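You operate a simulated robot arm through the tools that you are given. There is no shell and no other tool.

You are at the controls of a simulated robot arm. One attempt, no reset.

JOB
Plug the lamp into the grey socket and light it.
Fine: the power strip is switched off while the plug goes in, and on again after. Leave the other plugs.

It is judged by the outcome, as a careful person would: the job done as asked, and still so three seconds after it is handed in. It fails if anything else is knocked over, pushed out of place, dropped, spilled or broken.

ROBOT AND FRAMES
A 6-joint arm with a two-finger gripper, fixed in place. Base frame: the origin is on the floor under the middle of its stand, x ahead of it, y to its left, z up; the work surface is at about z = 730. Lengths are in mm, angles in degrees, forces in N, time in s.
It reaches about 1572 mm from its shoulder. Its first joint turns from -166.0 to 166.0 degrees. Payload 2.45 kg.
Tool frame: the origin (TCP) lies between the finger pads and is the grasp point; the fingertips stand 20 mm ahead of it; z points along the fingers, y is the line along which they close. The gripper opens to 140 mm; its body begins 168 mm behind the TCP.
Orientation is told as [roll, pitch, yaw] about the base's x, y, z axes, in that order, counted from this pose: with the fingers straight down and closing along the base's y, the tool's x points along the base's -x, its y along +y and its z along -z.

CONTROLS
- The arm moves only by the tool servo_tool. Its argument "moves" is a list of rows, each a list of 6 numbers: the shift along the base's x, y, z in mm, then the turn, a rotation vector about the base's x, y, z in degrees. In form: [[x, y, z, rx, ry, rz], ...]. A call has 1 to 20 rows; each row is the pose to reach, as a shift and turn from the pose commanded when the call began. "claw" is the closure in counts, from 0 (fully open) to 255 (shut), set as the call begins (left out, the last holds). A row lasts 0.2 s, in which the tool goes at most 50 mm and 8.6 degrees; a call with a longer step from one row to the next is refused whole, and so is a gripper value outside its range. Where a pose cannot be reached the arm comes as near as it can. A force on the tool above 40 N (or 10 N above the force at the start of the call, whichever is more), or a blocked arm, ends the call early, and 0.2 s more pass. The fingers move at their own pace (about 45 mm/s each) and stop on an object; they squeeze with about 40 N. The grip force told is the motor's: it shows also when the fingers shut on nothing. Time passes only in rows, and 0.2 s behind the last, so rows that repeat a pose let the fingers close. The reply holds the time, the measured pose of the TCP, the force on the tool along the base axes, the opening and the grip force, in the units named above and with some noise, with the torque about the TCP (base axes, N m) and any sound that the robot's microphone picked up.
- Cameras (640 x 400 px; columns grow to the right, rows downward): "scene" is fixed at [49.6, -502.4, 1508.5]; the picture's right is [0.48, -0.88, 0.00], its down [-0.39, -0.21, -0.90] and it looks along [0.79, 0.43, -0.44] (base axes); focal length 342 px, centre (320, 200). "wrist" rides on the gripper at [78, 11, -209] in the tool frame; the picture's right is [-0.14, 0.99, 0.00], its down [-0.92, -0.13, -0.37] and it looks along [-0.36, -0.05, 0.93] (tool axes); focal length 280 px, centre (320, 200). There is no depth. A picture from a camera that has moved, and an enlarged one, comes with that camera's place and axes in the base frame and with its lens.
- capture(camera): a new picture of that camera. It takes no simulated time.
- zoom(camera, box): a new picture of the part [left, top, right, bottom] of that camera's present view, enlarged. It takes no simulated time.
- sign_off(): hands the job in; it is judged then, once.

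Places have to be worked out from the pictures, the camera data and where the tool is seen. Open the gripper and draw the arm clear of the work before you hand the job in, unless the task says otherwise.

The tools are called after "Call:" as a command line: name --pt "numbers of a row" for each row, then --argument value for the rest, lists and objects as JSON in quotes. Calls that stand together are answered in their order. servo_tool: Moves the arm, as the interface text tells. Its arguments: {"type":"object","properties":{"moves":{"type":"array","items":{"type":"array","items":{"type":"number"}}},"claw":{"type":"number"}},"required":["moves"]} The other tools are called the same way: capture (camera) takes a picture; zoom (camera, box) takes an enlarged picture of a part of a camera's view; sign_off () hands the job in.

At the start:

```text
time: 0.0
tool_pos: [696.9, 328.8, 1114.1]
tcp_rot: [0.0, -0.1, 0.0]
force: [-0.1, -0.8, -0.4]
moment: [-0.02, -0.04, -0.04]
opening: 139.9
gripper_force: 0.0
```

scene: 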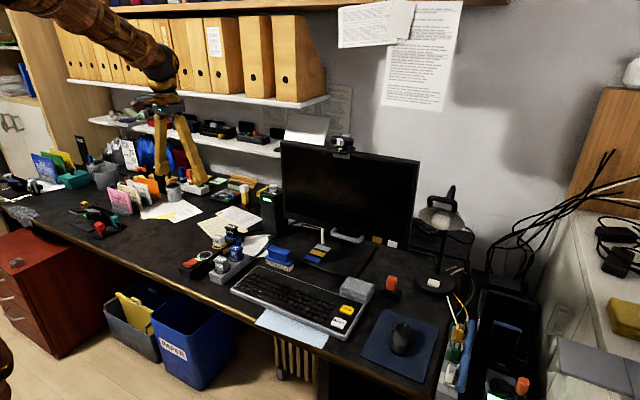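
wrist: 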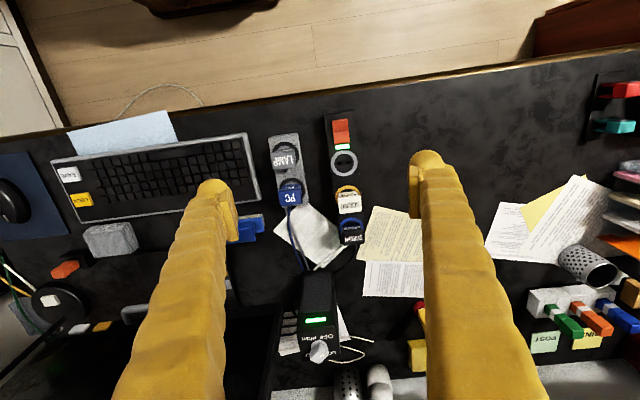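

I see a strip with an orange switch, a grey ring socket and two plugs, next to a grey block holding "LAMP" and "PC" plugs. I'll zoom in on both cameras for details.

Call:
zoom --camera "wrist" --box '[240, 90, 400, 190]'

Call:
zoom --camera "wrist" --box '[240, 160, 400, 260]'

Call:
zoom --camera "scene" --box '[170, 200, 300, 290]'

Call:
zoom --camera "scene" --box '[340, 180, 540, 310]'

```text
4.00 times, centred on (320, 140) of wrist
camera zoom: at [619.4, 339.8, 1324.2], right [0.14, 0.99, 0.0], down [0.92, -0.13, 0.37], along [0.37, -0.05, -0.93], focal length 1122 px, centre (320, 440)
```

zoom: 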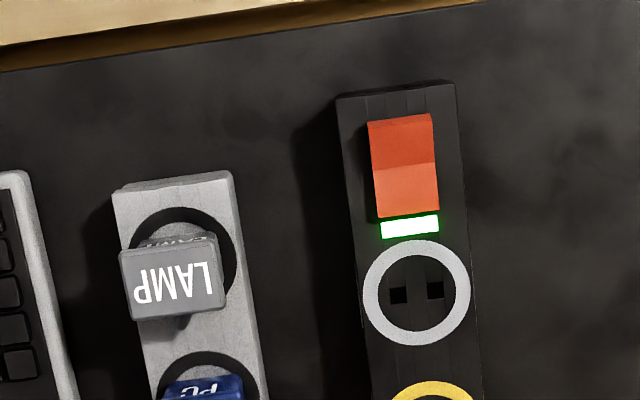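

```text
4.00 times, centred on (320, 210) of wrist
camera zoom: at [619.4, 339.8, 1324.2], right [0.14, 0.99, 0.0], down [0.92, -0.13, 0.37], along [0.37, -0.05, -0.93], focal length 1122 px, centre (320, 160)
```

zoom: 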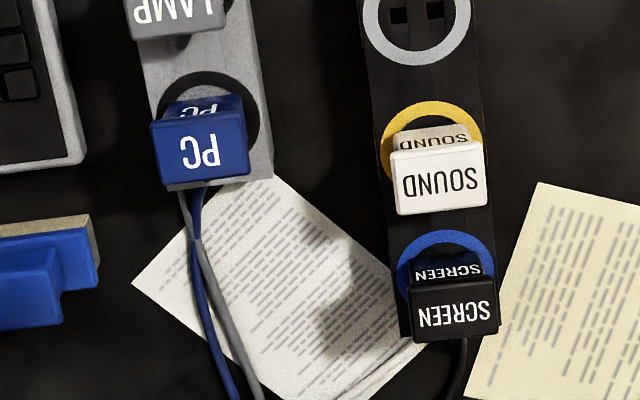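

```text
4.44 times, centred on (235, 245) of scene
camera zoom: at [49.6, -502.4, 1508.5], right [0.48, -0.88, 0.0], down [-0.39, -0.21, -0.9], along [0.79, 0.43, -0.44], focal length 1521 px, centre (698, 0)
```

zoom: 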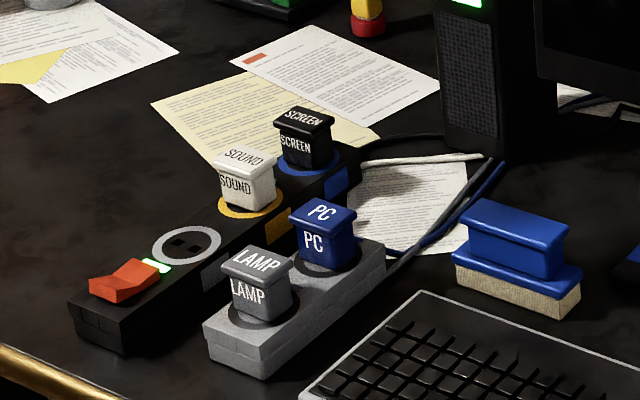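

```text
3.08 times, centred on (440, 245) of scene
camera zoom: at [49.6, -502.4, 1508.5], right [0.48, -0.88, 0.0], down [-0.39, -0.21, -0.9], along [0.79, 0.43, -0.44], focal length 1053 px, centre (-49, 62)
```

zoom: 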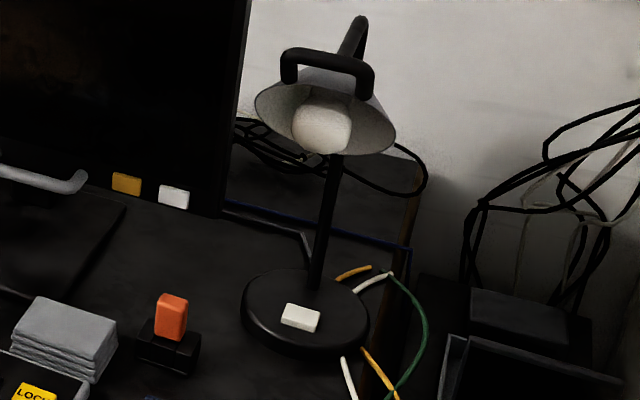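

The lamp plug appears parked in a grey holder, and the strip's LED is lit green. I'll look closer at the rocker, the lamp's base button and the odd orange thing near the lamp.

Call:
zoom --camera "scene" --box '[180, 240, 230, 275]'

Call:
zoom --camera "scene" --box '[380, 250, 470, 310]'

Call:
zoom --camera "wrist" --box '[0, 230, 160, 330]'

Call:
zoom --camera "scene" --box '[205, 240, 265, 285]'

```text
11.43 times, centred on (205, 258) of scene
camera zoom: at [49.6, -502.4, 1508.5], right [0.48, -0.88, 0.0], down [-0.39, -0.21, -0.9], along [0.79, 0.43, -0.44], focal length 3911 px, centre (1634, -457)
```

zoom: 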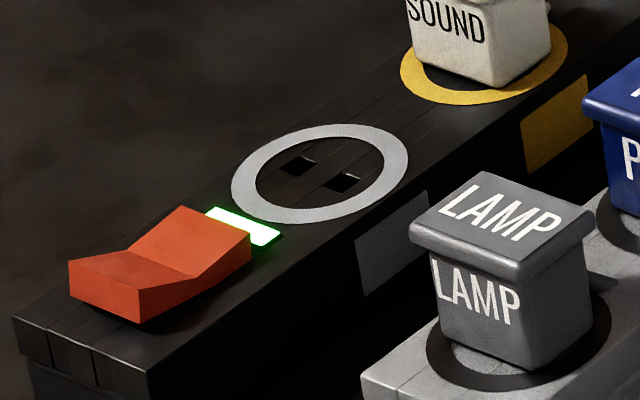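

```text
6.67 times, centred on (425, 280) of scene
camera zoom: at [49.6, -502.4, 1508.5], right [0.48, -0.88, 0.0], down [-0.39, -0.21, -0.9], along [0.79, 0.43, -0.44], focal length 2282 px, centre (-380, -333)
```

zoom: 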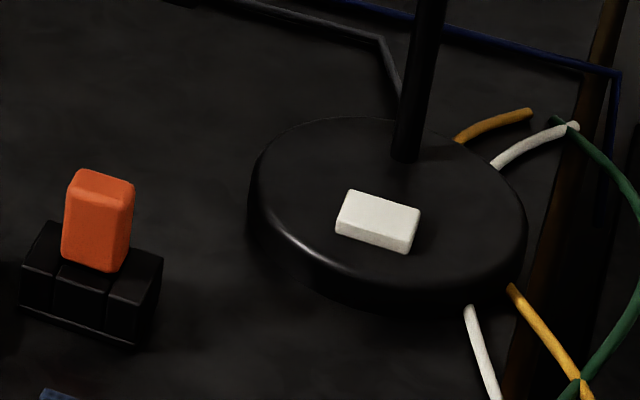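

```text
4.00 times, centred on (80, 280) of wrist
camera zoom: at [619.4, 339.8, 1324.2], right [0.14, 0.99, 0.0], down [0.92, -0.13, 0.37], along [0.37, -0.05, -0.93], focal length 1122 px, centre (1280, -120)
```

zoom: 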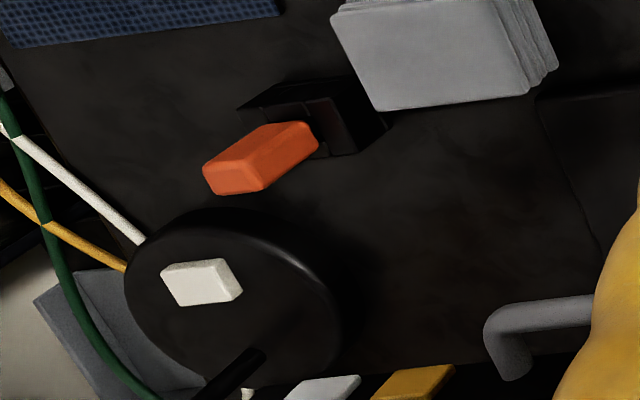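

```text
8.89 times, centred on (235, 262) of scene
camera zoom: at [49.6, -502.4, 1508.5], right [0.48, -0.88, 0.0], down [-0.39, -0.21, -0.9], along [0.79, 0.43, -0.44], focal length 3042 px, centre (1076, -356)
```

zoom: 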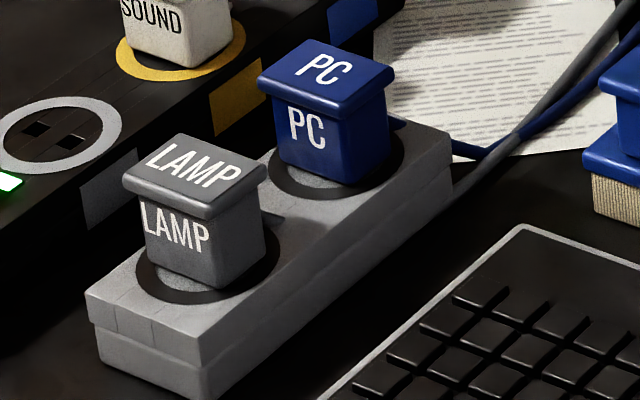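

Rocker's raised half (beside the LED) is at about (711, 367, 780), the grey ring at about (768, 371, 767), and the LAMP plug at about (730, 256, 820). I'll lower with open fingers to a closer vantage for a sharper estimate.

Call:
servo_tool --pt "6 -4 -40 0 0 0" --pt "12 -8 -80 0 0 0" --pt "18 -12 -120 0 0 0" --pt "23 -14 -154 0 0 0" --pt "23 -14 -154 0 0 0"

Call:
capture --camera "wrist"

```text
time: 1.2
tool_pos: [719.9, 313.2, 959.2]
tcp_rot: [0.0, 0.0, 0.0]
force: [0.2, 0.4, 0.5]
moment: [-0.05, -0.02, 0.01]
opening: 139.9
gripper_force: 0.1
```

```text
taken
camera wrist: at [643.0, 323.8, 1168.2], right [0.14, 0.99, 0.0], down [0.92, -0.13, 0.37], along [0.37, -0.05, -0.93], focal length 280 px, centre (320, 200)
```

wrist: 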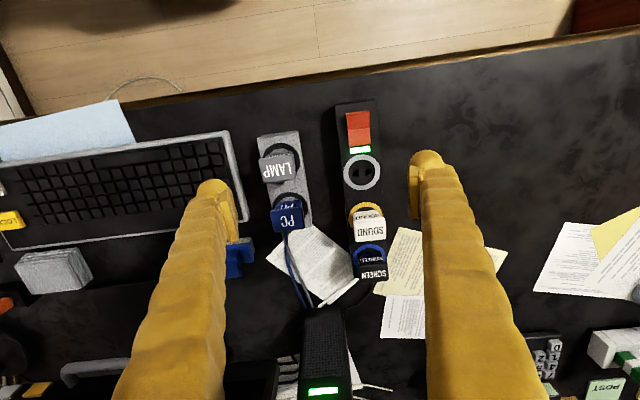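

Call:
zoom --camera "wrist" --box '[310, 90, 406, 150]'

Call:
zoom --camera "wrist" --box '[310, 140, 406, 200]'

Call:
zoom --camera "wrist" --box '[235, 125, 331, 185]'

```text
6.67 times, centred on (358, 120) of wrist
camera zoom: at [643.0, 323.8, 1168.2], right [0.14, 0.99, 0.0], down [0.92, -0.13, 0.37], along [0.37, -0.05, -0.93], focal length 1869 px, centre (67, 733)
```

zoom: 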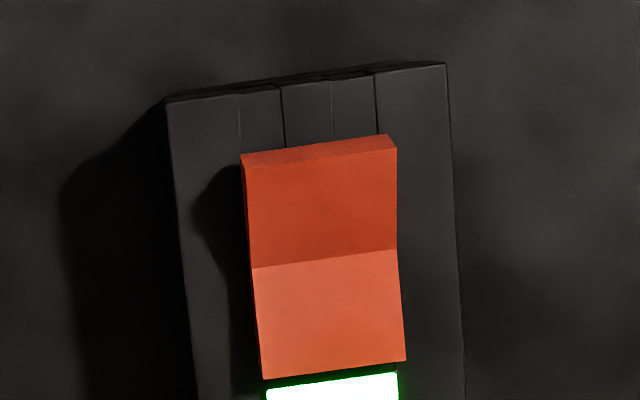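

```text
6.67 times, centred on (358, 170) of wrist
camera zoom: at [643.0, 323.8, 1168.2], right [0.14, 0.99, 0.0], down [0.92, -0.13, 0.37], along [0.37, -0.05, -0.93], focal length 1869 px, centre (67, 400)
```

zoom: 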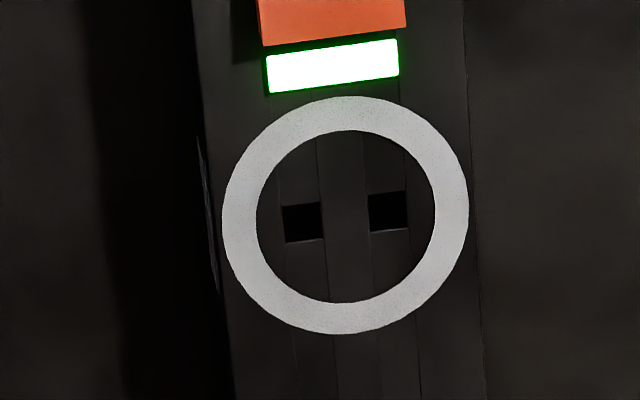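

```text
6.67 times, centred on (283, 155) of wrist
camera zoom: at [643.0, 323.8, 1168.2], right [0.14, 0.99, 0.0], down [0.92, -0.13, 0.37], along [0.37, -0.05, -0.93], focal length 1869 px, centre (567, 500)
```

zoom: 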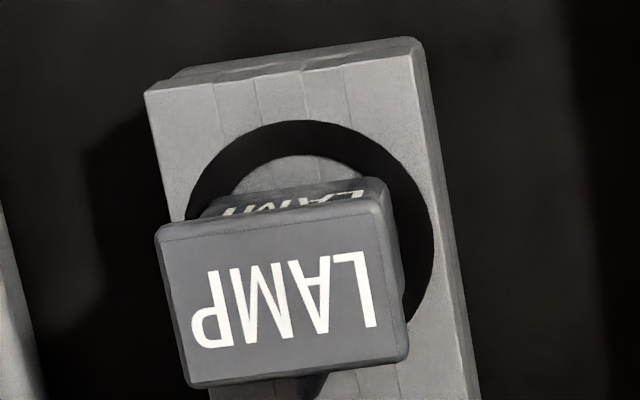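

Refined estimates: grey ring ~(765, 370, 769), lamp plug cap ~(731, 255, 813) on a holder with top ~770, raised rocker half ~(713, 369, 780). I'll check the finger shape in the scene view before pressing.

Call:
zoom --camera "scene" --box '[140, 150, 300, 290]'

Call:
zoom --camera "wrist" --box '[180, 130, 460, 305]'

```text
2.86 times, centred on (220, 220) of scene
camera zoom: at [49.6, -502.4, 1508.5], right [0.48, -0.88, 0.0], down [-0.39, -0.21, -0.9], along [0.79, 0.43, -0.44], focal length 978 px, centre (606, 143)
```

zoom: 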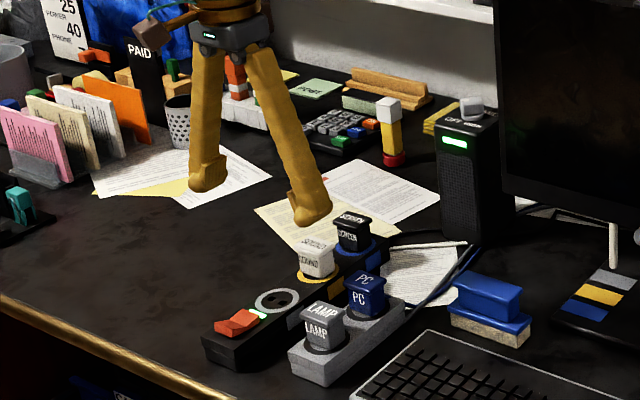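

```text
2.29 times, centred on (320, 218) of wrist
camera zoom: at [643.0, 323.8, 1168.2], right [0.14, 0.99, 0.0], down [0.92, -0.13, 0.37], along [0.37, -0.05, -0.93], focal length 641 px, centre (320, 160)
```

zoom: 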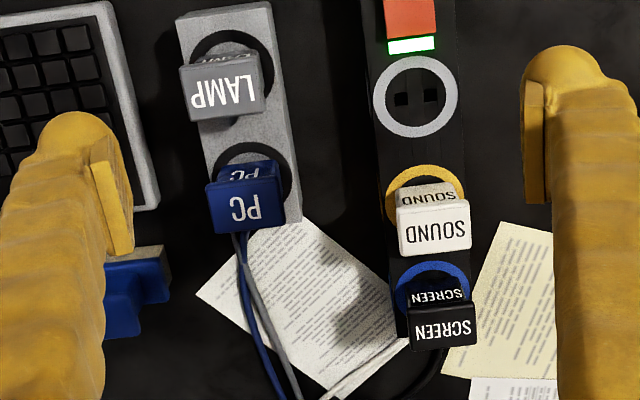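

Fingers are bulbous but slim enough. I'll close them and move above the raised rocker half, tips about 45 mm above it.

Call:
servo_tool --claw 255 --pt "0 15 -20 0 0 0" --pt "-2 30 -40 0 0 0" --pt "-5 45 -60 0 0 0" --pt "-5 54 -80 0 0 0" --pt "-5 54 -100 0 0 0" --pt "-5 54 -110 0 0 0" --pt "-5 54 -110 0 0 0" --pt "-5 54 -110 0 0 0" --pt "-5 54 -110 0 0 0"

Call:
capture --camera "wrist"

Call:
zoom --camera "scene" --box '[150, 190, 270, 290]'

```text
time: 3.2
tool_pos: [713.9, 370.0, 851.7]
tcp_rot: [0.0, 0.0, 0.0]
force: [-0.2, 0.2, -0.1]
moment: [-0.01, -0.01, -0.01]
opening: 0.0
gripper_force: 29.3
```

```text
taken
camera wrist: at [637.2, 380.9, 1061.5], right [0.14, 0.99, 0.0], down [0.92, -0.13, 0.37], along [0.37, -0.05, -0.93], focal length 280 px, centre (320, 200)
```

wrist: 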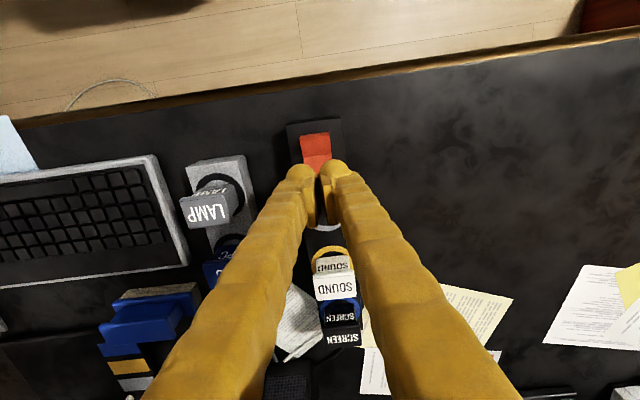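

```text
4.00 times, centred on (210, 240) of scene
camera zoom: at [49.6, -502.4, 1508.5], right [0.48, -0.88, 0.0], down [-0.39, -0.21, -0.9], along [0.79, 0.43, -0.44], focal length 1369 px, centre (760, 40)
```

zoom: 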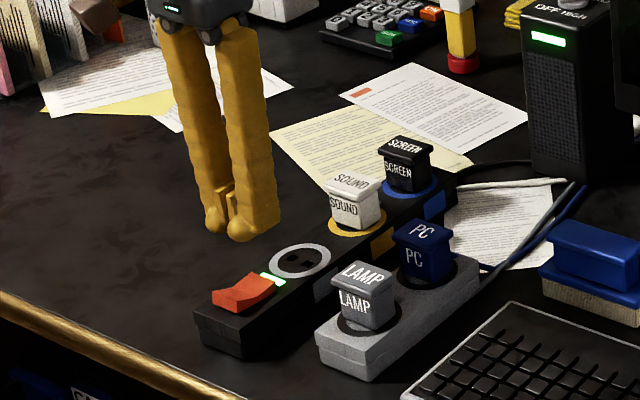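

Gripper is closed at (714, 370, 852) above the rocker's raised half. I'll descend slowly to press it, relying on the force limit.

Call:
servo_tool --pt "0 0 -20 0 0 0" --pt "0 0 -36 0 0 0" --pt "0 0 -42 0 0 0" --pt "0 0 -45 0 0 0" --pt "0 0 -48 0 0 0" --pt "0 0 -51 0 0 0" --pt "0 0 -53 0 0 0"

Call:
zoom --camera "scene" --box '[170, 210, 260, 280]'

```text
time: 4.8
tool_pos: [715.4, 370.7, 798.0]
tcp_rot: [0.2, -0.2, -0.1]
force: [0.1, 0.3, -0.3]
moment: [0.04, 0.01, -0.03]
opening: 0.0
gripper_force: 29.5
```

```text
5.71 times, centred on (215, 245) of scene
camera zoom: at [49.6, -502.4, 1508.5], right [0.48, -0.88, 0.0], down [-0.39, -0.21, -0.9], along [0.79, 0.43, -0.44], focal length 1956 px, centre (920, -57)
```

zoom: 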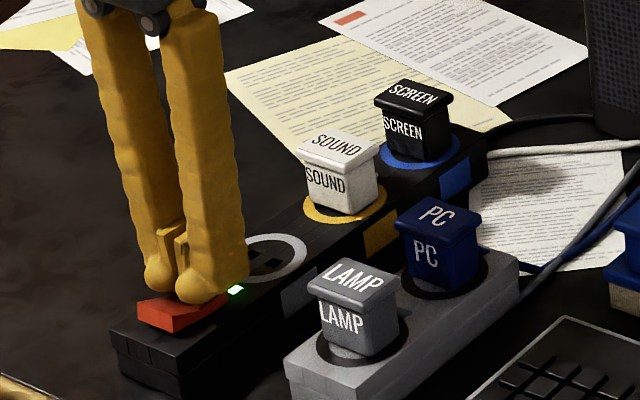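

No contact force yet at z≈798 and the LED is still green. Continue down in small steps.

Call:
servo_tool --pt "0 0 -2 0 0 0" --pt "0 0 -4 0 0 0" --pt "0 0 -6 0 0 0" --pt "0 0 -8 0 0 0"

Call:
zoom --camera "scene" --box '[170, 210, 260, 280]'

```text
time: 5.6
tool_pos: [715.6, 370.5, 794.9]
tcp_rot: [0.1, -0.3, 0.2]
force: [-3.1, -2.3, 13.5]
moment: [-0.08, -0.05, 0.09]
opening: 5.8
gripper_force: 29.5
stopped in row 3: the force on the tool passed its limit at 46 N (the readings are from after the stop); the commanded pose is now the measured one
```

```text
5.71 times, centred on (215, 245) of scene
camera zoom: at [49.6, -502.4, 1508.5], right [0.48, -0.88, 0.0], down [-0.39, -0.21, -0.9], along [0.79, 0.43, -0.44], focal length 1956 px, centre (920, -57)
```

zoom: 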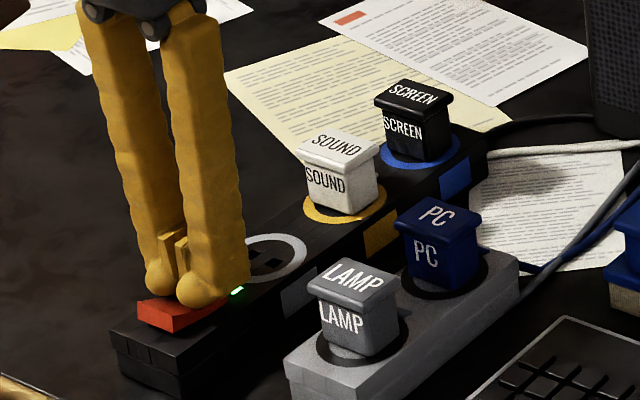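

Force hit 46 N and the fingers were wedged slightly; LED is still partly green. I'll lift and inspect the rocker.

Call:
servo_tool --pt "0 0 15 0 0 0" --pt "0 0 40 0 0 0" --pt "0 0 60 0 0 0" --pt "0 0 60 0 0 0"

Call:
zoom --camera "scene" --box '[180, 240, 230, 275]'

Call:
zoom --camera "wrist" --box '[270, 110, 366, 170]'

```text
time: 6.6
tool_pos: [714.2, 370.2, 853.9]
tcp_rot: [0.1, -0.2, -0.1]
force: [0.5, -0.2, 0.5]
moment: [-0.02, -0.01, -0.03]
opening: 0.0
gripper_force: 29.2
```

```text
11.43 times, centred on (205, 258) of scene
camera zoom: at [49.6, -502.4, 1508.5], right [0.48, -0.88, 0.0], down [-0.39, -0.21, -0.9], along [0.79, 0.43, -0.44], focal length 3911 px, centre (1634, -457)
```

zoom: 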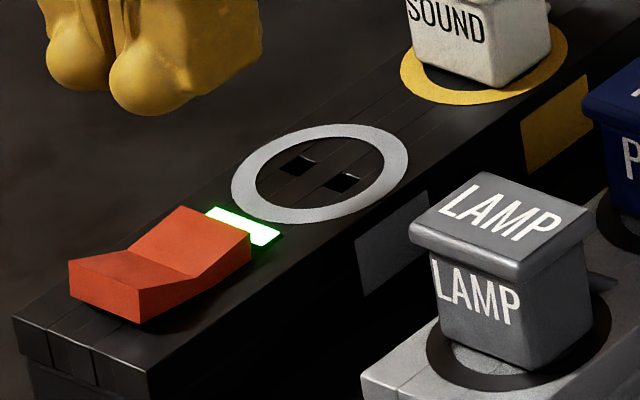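

```text
6.67 times, centred on (318, 140) of wrist
camera zoom: at [636.2, 380.4, 1063.3], right [0.14, 0.99, 0.0], down [0.92, -0.13, 0.37], along [0.37, -0.05, -0.93], focal length 1869 px, centre (333, 600)
```

zoom: 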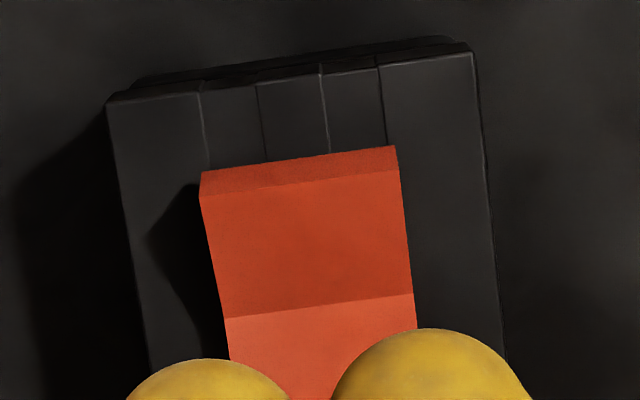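

The rocker wasn't toggled: each fingertip is a ball ~13 mm to either side of centre, so they straddled the rocker edges. I'll look at the tips from the wrist to locate the balls, then press with just one of them.

Call:
zoom --camera "wrist" --box '[256, 140, 384, 220]'

Call:
zoom --camera "scene" --box '[165, 195, 245, 250]'

```text
5.00 times, centred on (320, 180) of wrist
camera zoom: at [636.2, 380.4, 1063.3], right [0.14, 0.99, 0.0], down [0.92, -0.13, 0.37], along [0.37, -0.05, -0.93], focal length 1402 px, centre (320, 300)
```

zoom: 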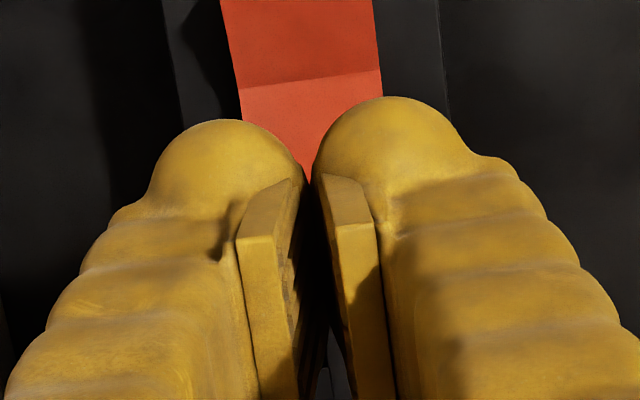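

```text
7.27 times, centred on (205, 222) of scene
camera zoom: at [49.6, -502.4, 1508.5], right [0.48, -0.88, 0.0], down [-0.39, -0.21, -0.9], along [0.79, 0.43, -0.44], focal length 2489 px, centre (1156, 36)
```

zoom: 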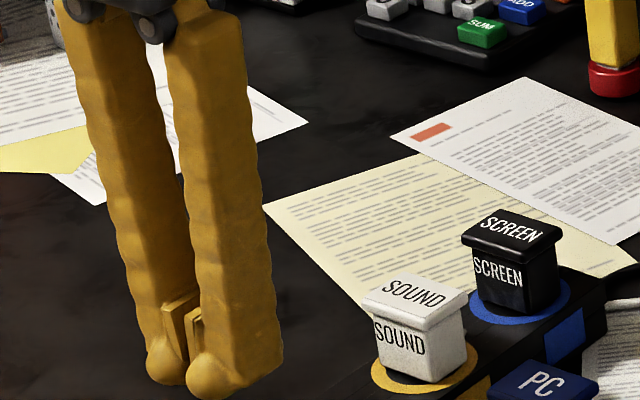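

The ball tips sit ~14 mm toward -x and ±14 mm in y from the TCP, so I was pressing on the rocker's valley. I'll shift so the -y ball is over the raised half (TCP ≈ (728, 383)) and press again gently.

Call:
servo_tool --pt "6 6 0 0 0 0" --pt "12 13 0 0 0 0" --pt "12 13 -20 0 0 0" --pt "12 13 -40 0 0 0" --pt "12 13 -48 0 0 0" --pt "12 13 -51 0 0 0" --pt "12 13 -53 0 0 0" --pt "12 13 -55 0 0 0" --pt "12 13 -57 0 0 0" --pt "12 13 -59 0 0 0"

Call:
zoom --camera "scene" --box '[170, 210, 260, 280]'

```text
time: 8.8
tool_pos: [726.8, 382.8, 794.9]
tcp_rot: [0.0, -0.2, 0.0]
force: [-0.3, 0.0, -0.3]
moment: [0.05, 0.03, -0.01]
opening: 0.0
gripper_force: 30.0
```

```text
5.71 times, centred on (215, 245) of scene
camera zoom: at [49.6, -502.4, 1508.5], right [0.48, -0.88, 0.0], down [-0.39, -0.21, -0.9], along [0.79, 0.43, -0.44], focal length 1956 px, centre (920, -57)
```

zoom: 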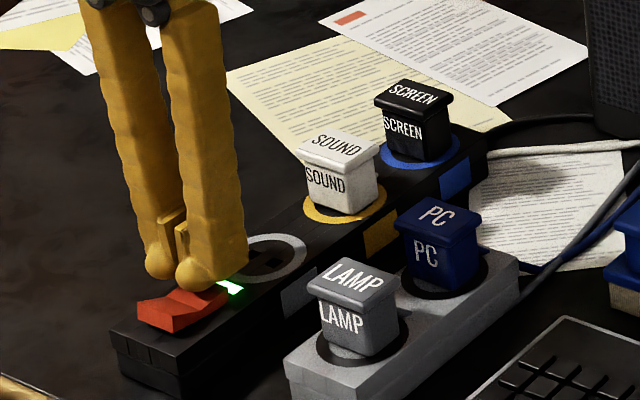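

Still no contact at z=795; the ball appears just over the raised half. Continue down in 2 mm steps.

Call:
servo_tool --pt "0 0 -2 0 0 0" --pt "0 0 -4 0 0 0" --pt "0 0 -6 0 0 0" --pt "0 0 -8 0 0 0"

Call:
zoom --camera "scene" --box '[170, 210, 260, 280]'

```text
time: 9.3
tool_pos: [725.8, 381.9, 794.7]
tcp_rot: [0.1, -0.4, 0.1]
force: [-5.0, -1.6, 14.4]
moment: [-0.17, 0.16, 0.02]
opening: 0.1
gripper_force: 29.3
stopped in row 2: the force on the tool passed its limit at 48 N (the readings are from after the stop); the commanded pose is now the measured one
```

```text
5.71 times, centred on (215, 245) of scene
camera zoom: at [49.6, -502.4, 1508.5], right [0.48, -0.88, 0.0], down [-0.39, -0.21, -0.9], along [0.79, 0.43, -0.44], focal length 1956 px, centre (920, -57)
```

zoom: 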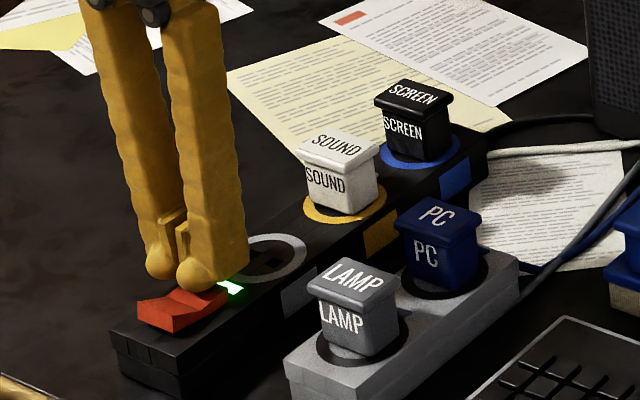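

Re-deriving heights along the rocker's edge: the -x end (near the desk edge) is at ~786 and the LED-side half is level at ~775, so I've been pushing the already-pressed half. I'll lift, tilt the tool 15° so the ball is clearly lowest, and move above the -x end.

Call:
servo_tool --pt "0 0 20 0 0 0" --pt "0 0 50 0 0 0" --pt "-10 1 60 0 -5 0" --pt "-20 1.5 60 0 -10 0" --pt "-32 1.5 60 0 -15 0" --pt "-32 1.5 50 0 -15 0" --pt "-32 1.5 40 0 -15 0" --pt "-32 1.5 40 0 -15 0"

Call:
zoom --camera "scene" --box '[170, 210, 260, 280]'

Call:
zoom --camera "wrist" --box '[240, 100, 400, 200]'

```text
time: 11.1
tool_pos: [694.5, 382.6, 834.6]
tcp_rot: [0.1, -15.2, 0.0]
force: [-0.1, -0.5, -0.1]
moment: [-0.02, -0.01, 0.01]
opening: 0.0
gripper_force: 29.3
```

```text
5.71 times, centred on (215, 245) of scene
camera zoom: at [49.6, -502.4, 1508.5], right [0.48, -0.88, 0.0], down [-0.39, -0.21, -0.9], along [0.79, 0.43, -0.44], focal length 1956 px, centre (920, -57)
```

zoom: 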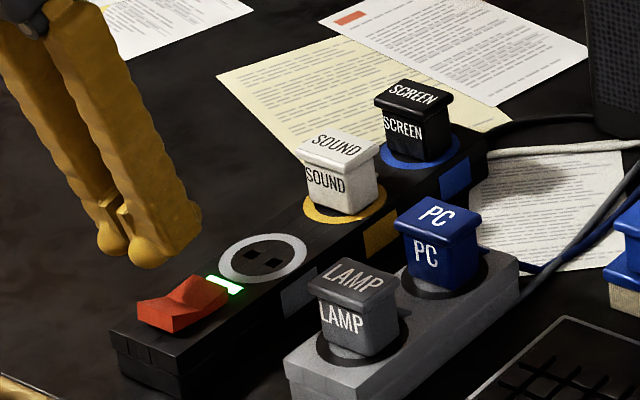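

```text
4.00 times, centred on (320, 150) of wrist
camera zoom: at [566.0, 392.7, 1016.5], right [0.13, 0.99, 0.04], down [0.79, -0.13, 0.6], along [0.6, -0.05, -0.8], focal length 1122 px, centre (320, 400)
```

zoom: 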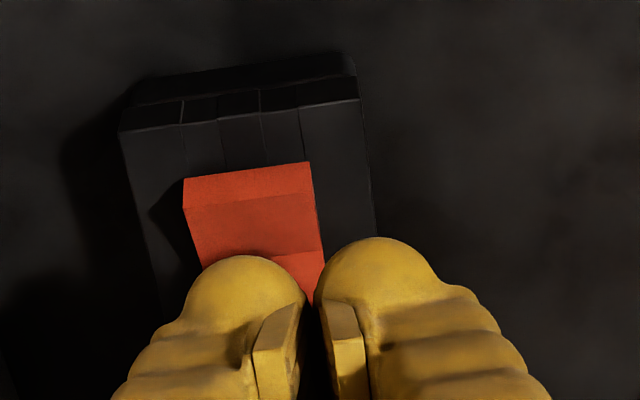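

The left ball is now at about (685, 368), over the raised -x half. Pressing down slowly.

Call:
servo_tool --pt "0 0 -14 0 0 0" --pt "0 0 -22 0 0 0" --pt "0 0 -25 0 0 0" --pt "0 0 -28 0 0 0" --pt "0 0 -31 0 0 0" --pt "0 0 -33 0 0 0" --pt "0 0 -35 0 0 0"

Call:
zoom --camera "scene" --box '[170, 210, 260, 280]'

```text
time: 12.7
tool_pos: [693.5, 383.8, 799.9]
tcp_rot: [0.0, -15.3, 0.1]
force: [0.6, -0.1, -0.1]
moment: [0.01, -0.03, -0.02]
opening: 0.0
gripper_force: 29.1
```

```text
5.71 times, centred on (215, 245) of scene
camera zoom: at [49.6, -502.4, 1508.5], right [0.48, -0.88, 0.0], down [-0.39, -0.21, -0.9], along [0.79, 0.43, -0.44], focal length 1956 px, centre (920, -57)
```

zoom: 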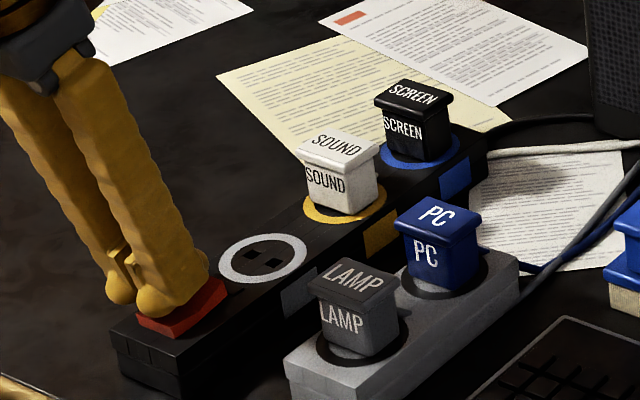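

The green LED no longer shows. I'll lift clear and verify the switch state.

Call:
servo_tool --pt "0 0 20 0 0 0" --pt "0 0 50 0 0 0" --pt "0 0 90 0 5 0" --pt "0 0 120 0 10 0" --pt "0 0 130 0 15 0" --pt "0 0 130 0 15 0"

Call:
zoom --camera "scene" --box '[170, 210, 260, 280]'

Call:
capture --camera "wrist"

```text
time: 14.1
tool_pos: [695.1, 383.5, 928.7]
tcp_rot: [0.1, -0.2, 0.1]
force: [0.6, -0.1, 0.2]
moment: [0.02, 0.01, 0.01]
opening: 0.3
gripper_force: 29.3
```

```text
5.71 times, centred on (215, 245) of scene
camera zoom: at [49.6, -502.4, 1508.5], right [0.48, -0.88, 0.0], down [-0.39, -0.21, -0.9], along [0.79, 0.43, -0.44], focal length 1956 px, centre (920, -57)
```

zoom: 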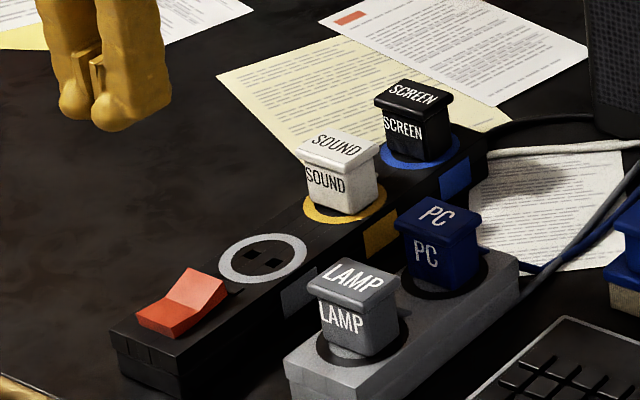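

```text
taken
camera wrist: at [616.5, 394.3, 1138.3], right [0.14, 0.99, 0.0], down [0.92, -0.13, 0.37], along [0.37, -0.05, -0.93], focal length 280 px, centre (320, 200)
```

wrist: 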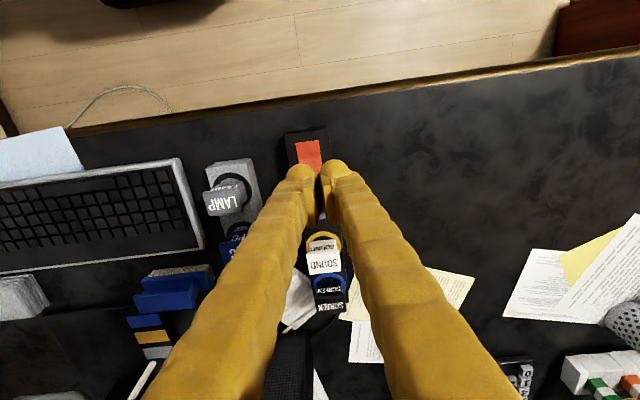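

The strip is now off (LED dark, LED-side end raised). Next, the lamp plug; I'll zoom in on its shape to choose the grip height.

Call:
zoom --camera "scene" --box '[210, 250, 242, 270]'

Call:
zoom --camera "wrist" --box '[190, 150, 286, 210]'

```text
16.00 times, centred on (226, 260) of scene
camera zoom: at [49.6, -502.4, 1508.5], right [0.48, -0.88, 0.0], down [-0.39, -0.21, -0.9], along [0.79, 0.43, -0.44], focal length 5476 px, centre (1824, -760)
```

zoom: 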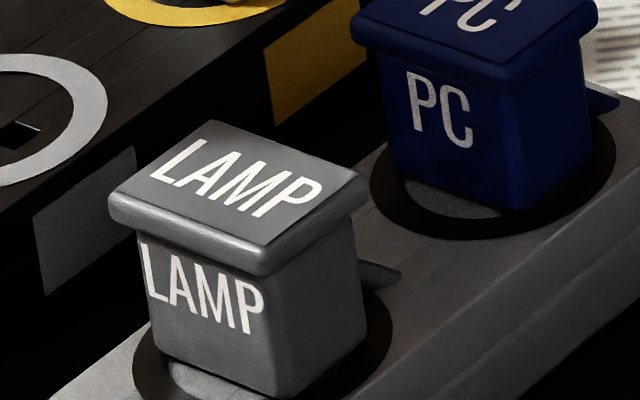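

```text
6.67 times, centred on (238, 180) of wrist
camera zoom: at [616.5, 394.3, 1138.3], right [0.14, 0.99, 0.0], down [0.92, -0.13, 0.37], along [0.37, -0.05, -0.93], focal length 1869 px, centre (867, 333)
```

zoom: 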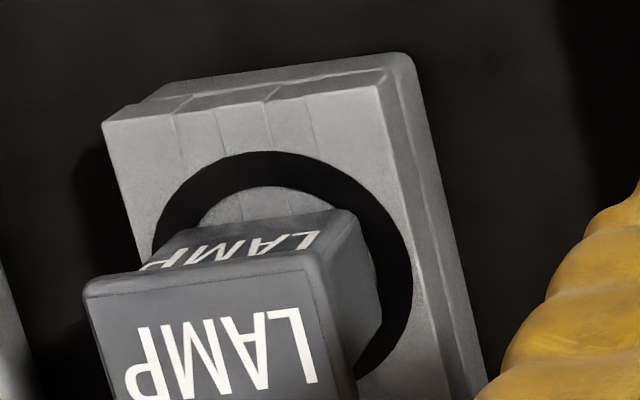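

Plug cap is ~44 × 32 mm with a slightly narrower body and sits square to the axes. I'll open to ~80 mm and hover above it at z≈865 to centre visually.

Call:
servo_tool --claw 109 --pt "10 -35 0 0 0 0" --pt "20 -75 0 0 0 0" --pt "30 -110 0 0 0 0" --pt "35 -127 -10 0 0 0" --pt "35 -127 -40 0 0 0" --pt "35 -127 -60 0 0 0" --pt "35 -127 -60 0 0 0"

Call:
capture --camera "wrist"

Call:
zoom --camera "wrist" --box '[240, 130, 400, 230]'

Call:
zoom --camera "scene" --box '[180, 180, 300, 280]'

```text
time: 15.7
tool_pos: [727.1, 257.3, 868.8]
tcp_rot: [0.1, -0.2, 0.0]
force: [-0.9, 0.5, 0.2]
moment: [0.01, 0.01, -0.01]
opening: 80.1
gripper_force: 0.0
```

```text
taken
camera wrist: at [649.9, 268.2, 1079.1], right [0.14, 0.99, 0.0], down [0.92, -0.13, 0.37], along [0.37, -0.05, -0.93], focal length 280 px, centre (320, 200)
```

wrist: 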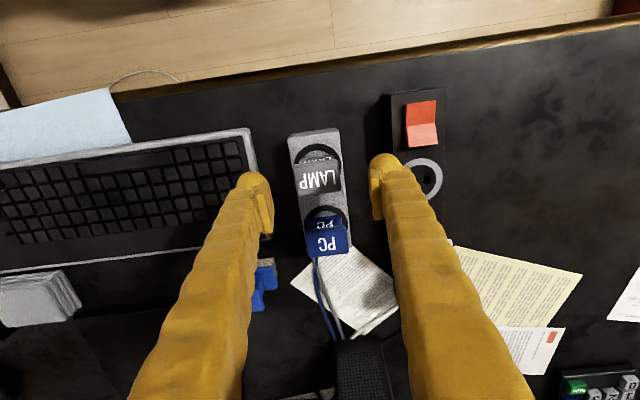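

```text
4.00 times, centred on (320, 180) of wrist
camera zoom: at [649.9, 268.2, 1079.1], right [0.14, 0.99, 0.0], down [0.92, -0.13, 0.37], along [0.37, -0.05, -0.93], focal length 1122 px, centre (320, 280)
```

zoom: 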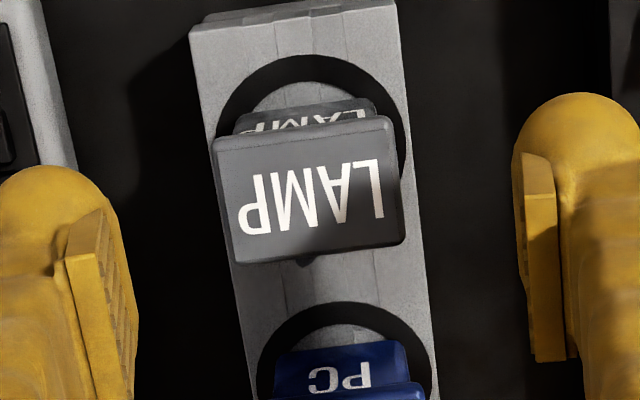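

```text
4.00 times, centred on (240, 230) of scene
camera zoom: at [49.6, -502.4, 1508.5], right [0.48, -0.88, 0.0], down [-0.39, -0.21, -0.9], along [0.79, 0.43, -0.44], focal length 1369 px, centre (640, 80)
```

zoom: 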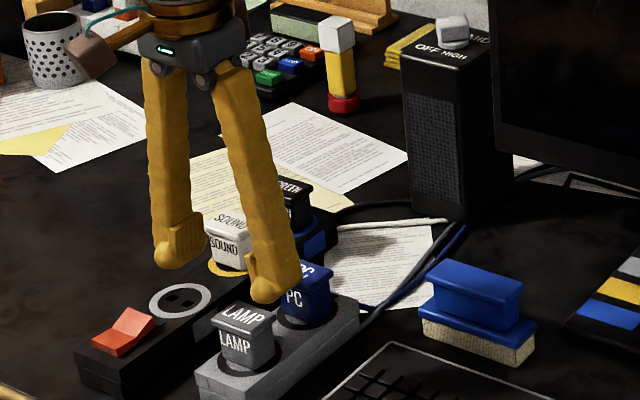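

The cap centre projects to about (731, 255), about 2 mm from the tool axis. I'll correct and descend to z≈797 with the fingers astride the plug.

Call:
servo_tool --pt "2 -1.2 -15 0 0 0" --pt "2 -1.2 -30 0 0 0" --pt "2 -1.2 -45 0 0 0" --pt "2 -1.2 -58 0 0 0" --pt "2 -1.2 -66 0 0 0" --pt "2 -1.2 -70 0 0 0" --pt "2 -1.2 -73 0 0 0" --pt "2 -1.2 -73 0 0 0"

Call:
zoom --camera "wrist" --box '[240, 130, 400, 230]'

Call:
zoom --camera "scene" --box '[190, 220, 280, 280]'

```text
time: 17.5
tool_pos: [729.4, 256.1, 797.1]
tcp_rot: [0.0, -0.3, 0.0]
force: [0.1, -0.4, -0.4]
moment: [0.01, -0.04, 0.0]
opening: 80.1
gripper_force: 0.1
```

```text
4.00 times, centred on (320, 180) of wrist
camera zoom: at [653.0, 267.0, 1006.2], right [0.14, 0.99, 0.0], down [0.92, -0.13, 0.37], along [0.37, -0.05, -0.93], focal length 1122 px, centre (320, 280)
```

zoom: 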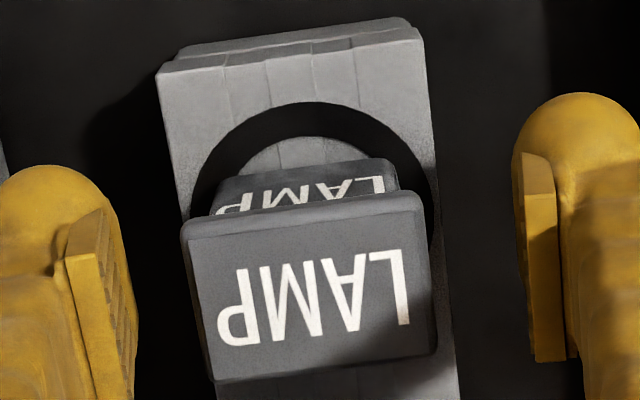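

```text
6.67 times, centred on (235, 250) of scene
camera zoom: at [49.6, -502.4, 1508.5], right [0.48, -0.88, 0.0], down [-0.39, -0.21, -0.9], along [0.79, 0.43, -0.44], focal length 2282 px, centre (887, -133)
```

zoom: 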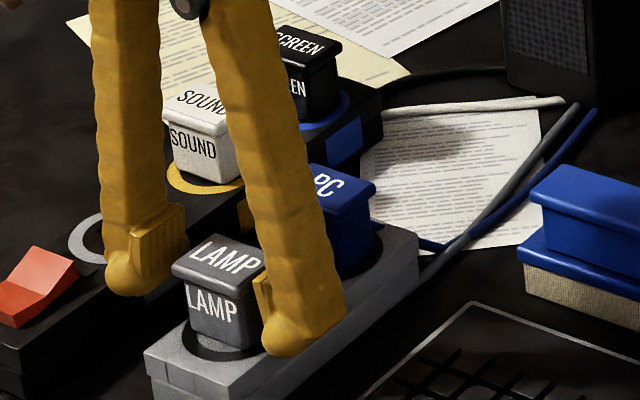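

Plug is centred between the fingers within ~1 mm. Closing the gripper on it.

Call:
servo_tool --claw 255 --pt "0 -0.7 0 0 0 0" --pt "0 -0.7 0 0 0 0" --pt "0 -0.7 0 0 0 0" --pt "0 -0.7 0 0 0 0" --pt "0 -0.7 0 0 0 0"

Call:
zoom --camera "wrist" --box '[240, 130, 400, 230]'

Call:
zoom --camera "scene" --box '[190, 220, 280, 280]'

```text
time: 18.7
tool_pos: [731.8, 255.6, 796.1]
tcp_rot: [0.1, -0.2, 0.0]
force: [-0.5, 0.1, 0.4]
moment: [0.0, -0.01, 0.01]
opening: 44.1
gripper_force: 39.5
```

```text
4.00 times, centred on (320, 180) of wrist
camera zoom: at [653.4, 265.7, 1005.9], right [0.14, 0.99, 0.0], down [0.92, -0.13, 0.37], along [0.37, -0.05, -0.93], focal length 1122 px, centre (320, 280)
```

zoom: 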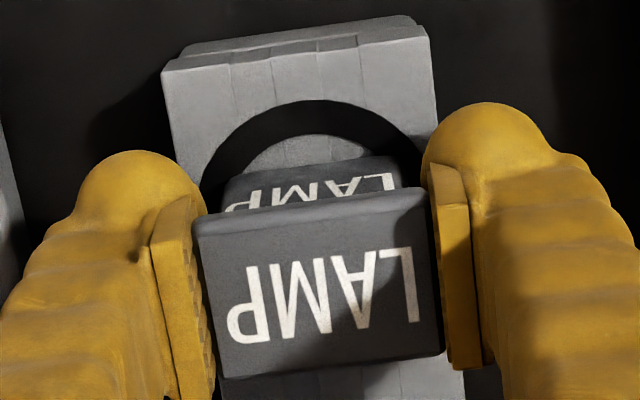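

```text
6.67 times, centred on (235, 250) of scene
camera zoom: at [49.6, -502.4, 1508.5], right [0.48, -0.88, 0.0], down [-0.39, -0.21, -0.9], along [0.79, 0.43, -0.44], focal length 2282 px, centre (887, -133)
```

zoom: 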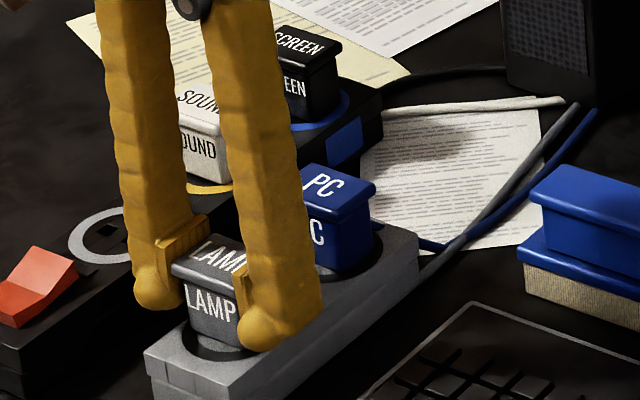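

Gripped at 44.1 mm opening with 39.5 N and no side load. Pulling straight up slowly.

Call:
servo_tool --pt "0 0 3 0 0 0" --pt "0 0 6 0 0 0" --pt "0 0 10 0 0 0" --pt "0 0 15 0 0 0" --pt "0 0 22 0 0 0" --pt "0 0 30 0 0 0" --pt "0 0 40 0 0 0" --pt "0 0 50 0 0 0" --pt "0 0 50 0 0 0"

Call:
zoom --camera "wrist" --box '[240, 130, 400, 230]'

Call:
zoom --camera "scene" --box '[170, 190, 290, 280]'

```text
time: 20.7
tool_pos: [730.5, 253.5, 845.5]
tcp_rot: [0.1, -0.2, -0.1]
force: [0.4, 0.3, -1.1]
moment: [0.0, 0.01, 0.01]
opening: 44.0
gripper_force: 39.7
```

```text
4.00 times, centred on (320, 180) of wrist
camera zoom: at [653.5, 264.4, 1054.8], right [0.14, 0.99, 0.0], down [0.92, -0.13, 0.37], along [0.37, -0.05, -0.93], focal length 1122 px, centre (320, 280)
```

zoom: 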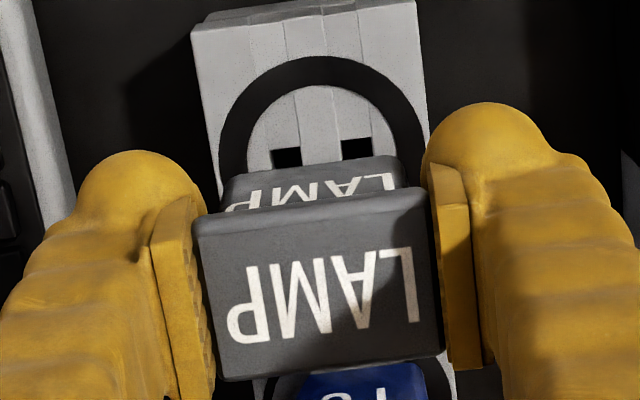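

```text
4.44 times, centred on (230, 235) of scene
camera zoom: at [49.6, -502.4, 1508.5], right [0.48, -0.88, 0.0], down [-0.39, -0.21, -0.9], along [0.79, 0.43, -0.44], focal length 1521 px, centre (720, 44)
```

zoom: 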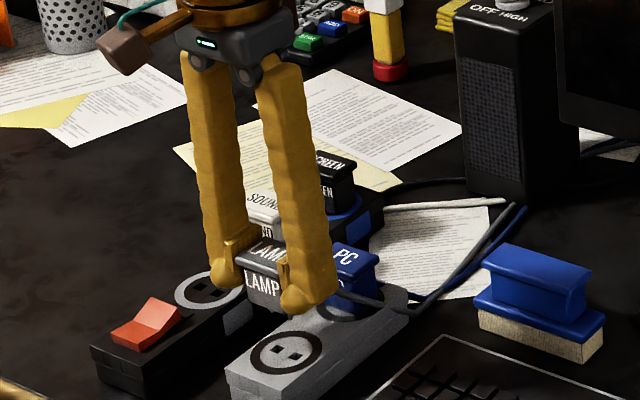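

Plug is out and seated unchanged in the grip. Holder slots appear at (287,158)/(356,148) in this zoom; I'll move to the strip (shift ≈ (+34, +116)) at the same height and compare the slot pixels there.

Call:
servo_tool --pt "0 0 20 0 0 0" --pt "5 15 30 0 0 0" --pt "12 40 30 0 0 0" --pt "20 65 30 0 0 0" --pt "28 90 30 0 0 0" --pt "34 112 30 0 0 0" --pt "34.4 115.8 20 0 0 0" --pt "34.4 115.8 5 0 0 0" --pt "34.4 115.8 0 0 0 0" --pt "34.4 115.8 0 0 0 0"

Call:
zoom --camera "wrist" --box '[240, 130, 400, 230]'

Call:
zoom --camera "scene" --box '[170, 190, 290, 280]'

```text
time: 22.9
tool_pos: [766.2, 371.8, 846.6]
tcp_rot: [0.1, -0.1, 0.0]
force: [-0.1, 0.4, -0.4]
moment: [-0.03, -0.02, 0.02]
opening: 43.7
gripper_force: 40.1
```

```text
4.00 times, centred on (320, 180) of wrist
camera zoom: at [688.4, 381.2, 1056.1], right [0.14, 0.99, 0.0], down [0.92, -0.13, 0.37], along [0.37, -0.05, -0.93], focal length 1122 px, centre (320, 280)
```

zoom: 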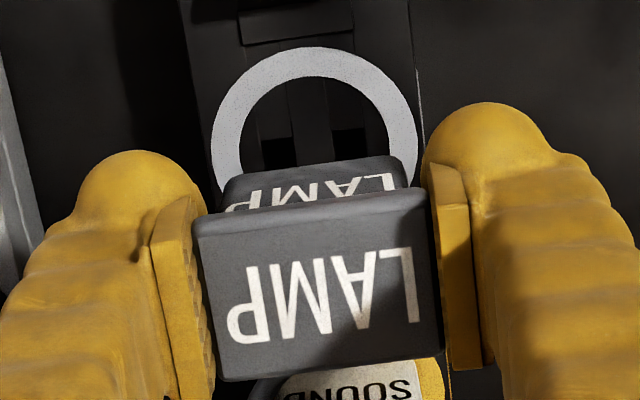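

```text
4.44 times, centred on (230, 235) of scene
camera zoom: at [49.6, -502.4, 1508.5], right [0.48, -0.88, 0.0], down [-0.39, -0.21, -0.9], along [0.79, 0.43, -0.44], focal length 1521 px, centre (720, 44)
```

zoom: 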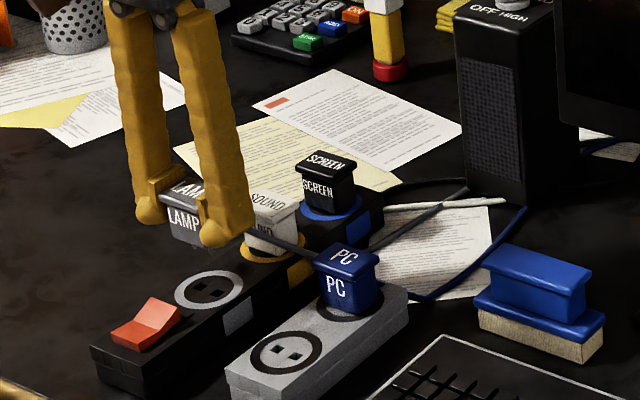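

Now a closer look at the strip slots for fine alignment.

Call:
zoom --camera "wrist" --box '[290, 140, 354, 180]'

```text
10.00 times, centred on (322, 160) of wrist
camera zoom: at [688.4, 381.2, 1056.1], right [0.14, 0.99, 0.0], down [0.92, -0.13, 0.37], along [0.37, -0.05, -0.93], focal length 2804 px, centre (300, 600)
```

zoom: 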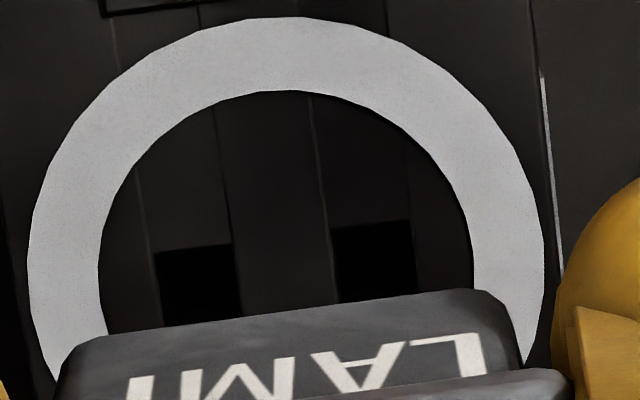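

The strip slots appear roughly 2 px left and 2 px up of where the holder slots sat, suggesting a shift of about (-2.5, -2) mm. I'll verify relative heights of both sockets from the scene camera before correcting.

Call:
zoom --camera "scene" --box '[200, 240, 248, 270]'

Call:
zoom --camera "scene" --box '[190, 205, 246, 240]'

```text
13.33 times, centred on (224, 255) of scene
camera zoom: at [49.6, -502.4, 1508.5], right [0.48, -0.88, 0.0], down [-0.39, -0.21, -0.9], along [0.79, 0.43, -0.44], focal length 4563 px, centre (1600, -533)
```

zoom: 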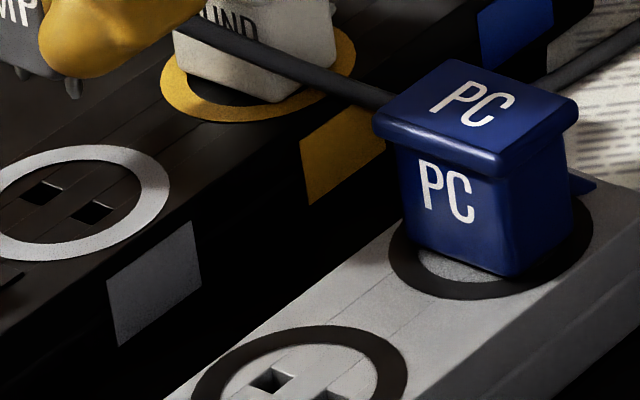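

```text
11.43 times, centred on (218, 222) of scene
camera zoom: at [49.6, -502.4, 1508.5], right [0.48, -0.88, 0.0], down [-0.39, -0.21, -0.9], along [0.79, 0.43, -0.44], focal length 3911 px, centre (1486, -57)
```

zoom: 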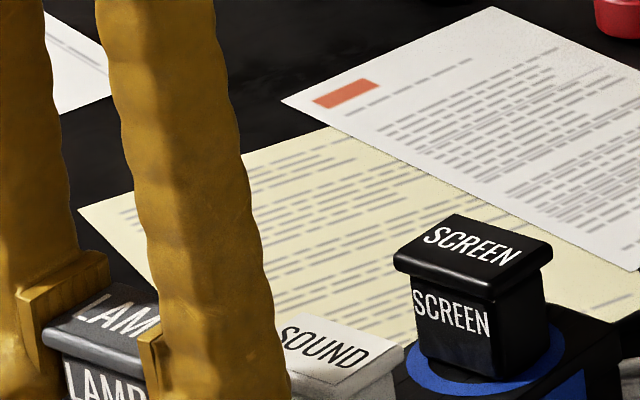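

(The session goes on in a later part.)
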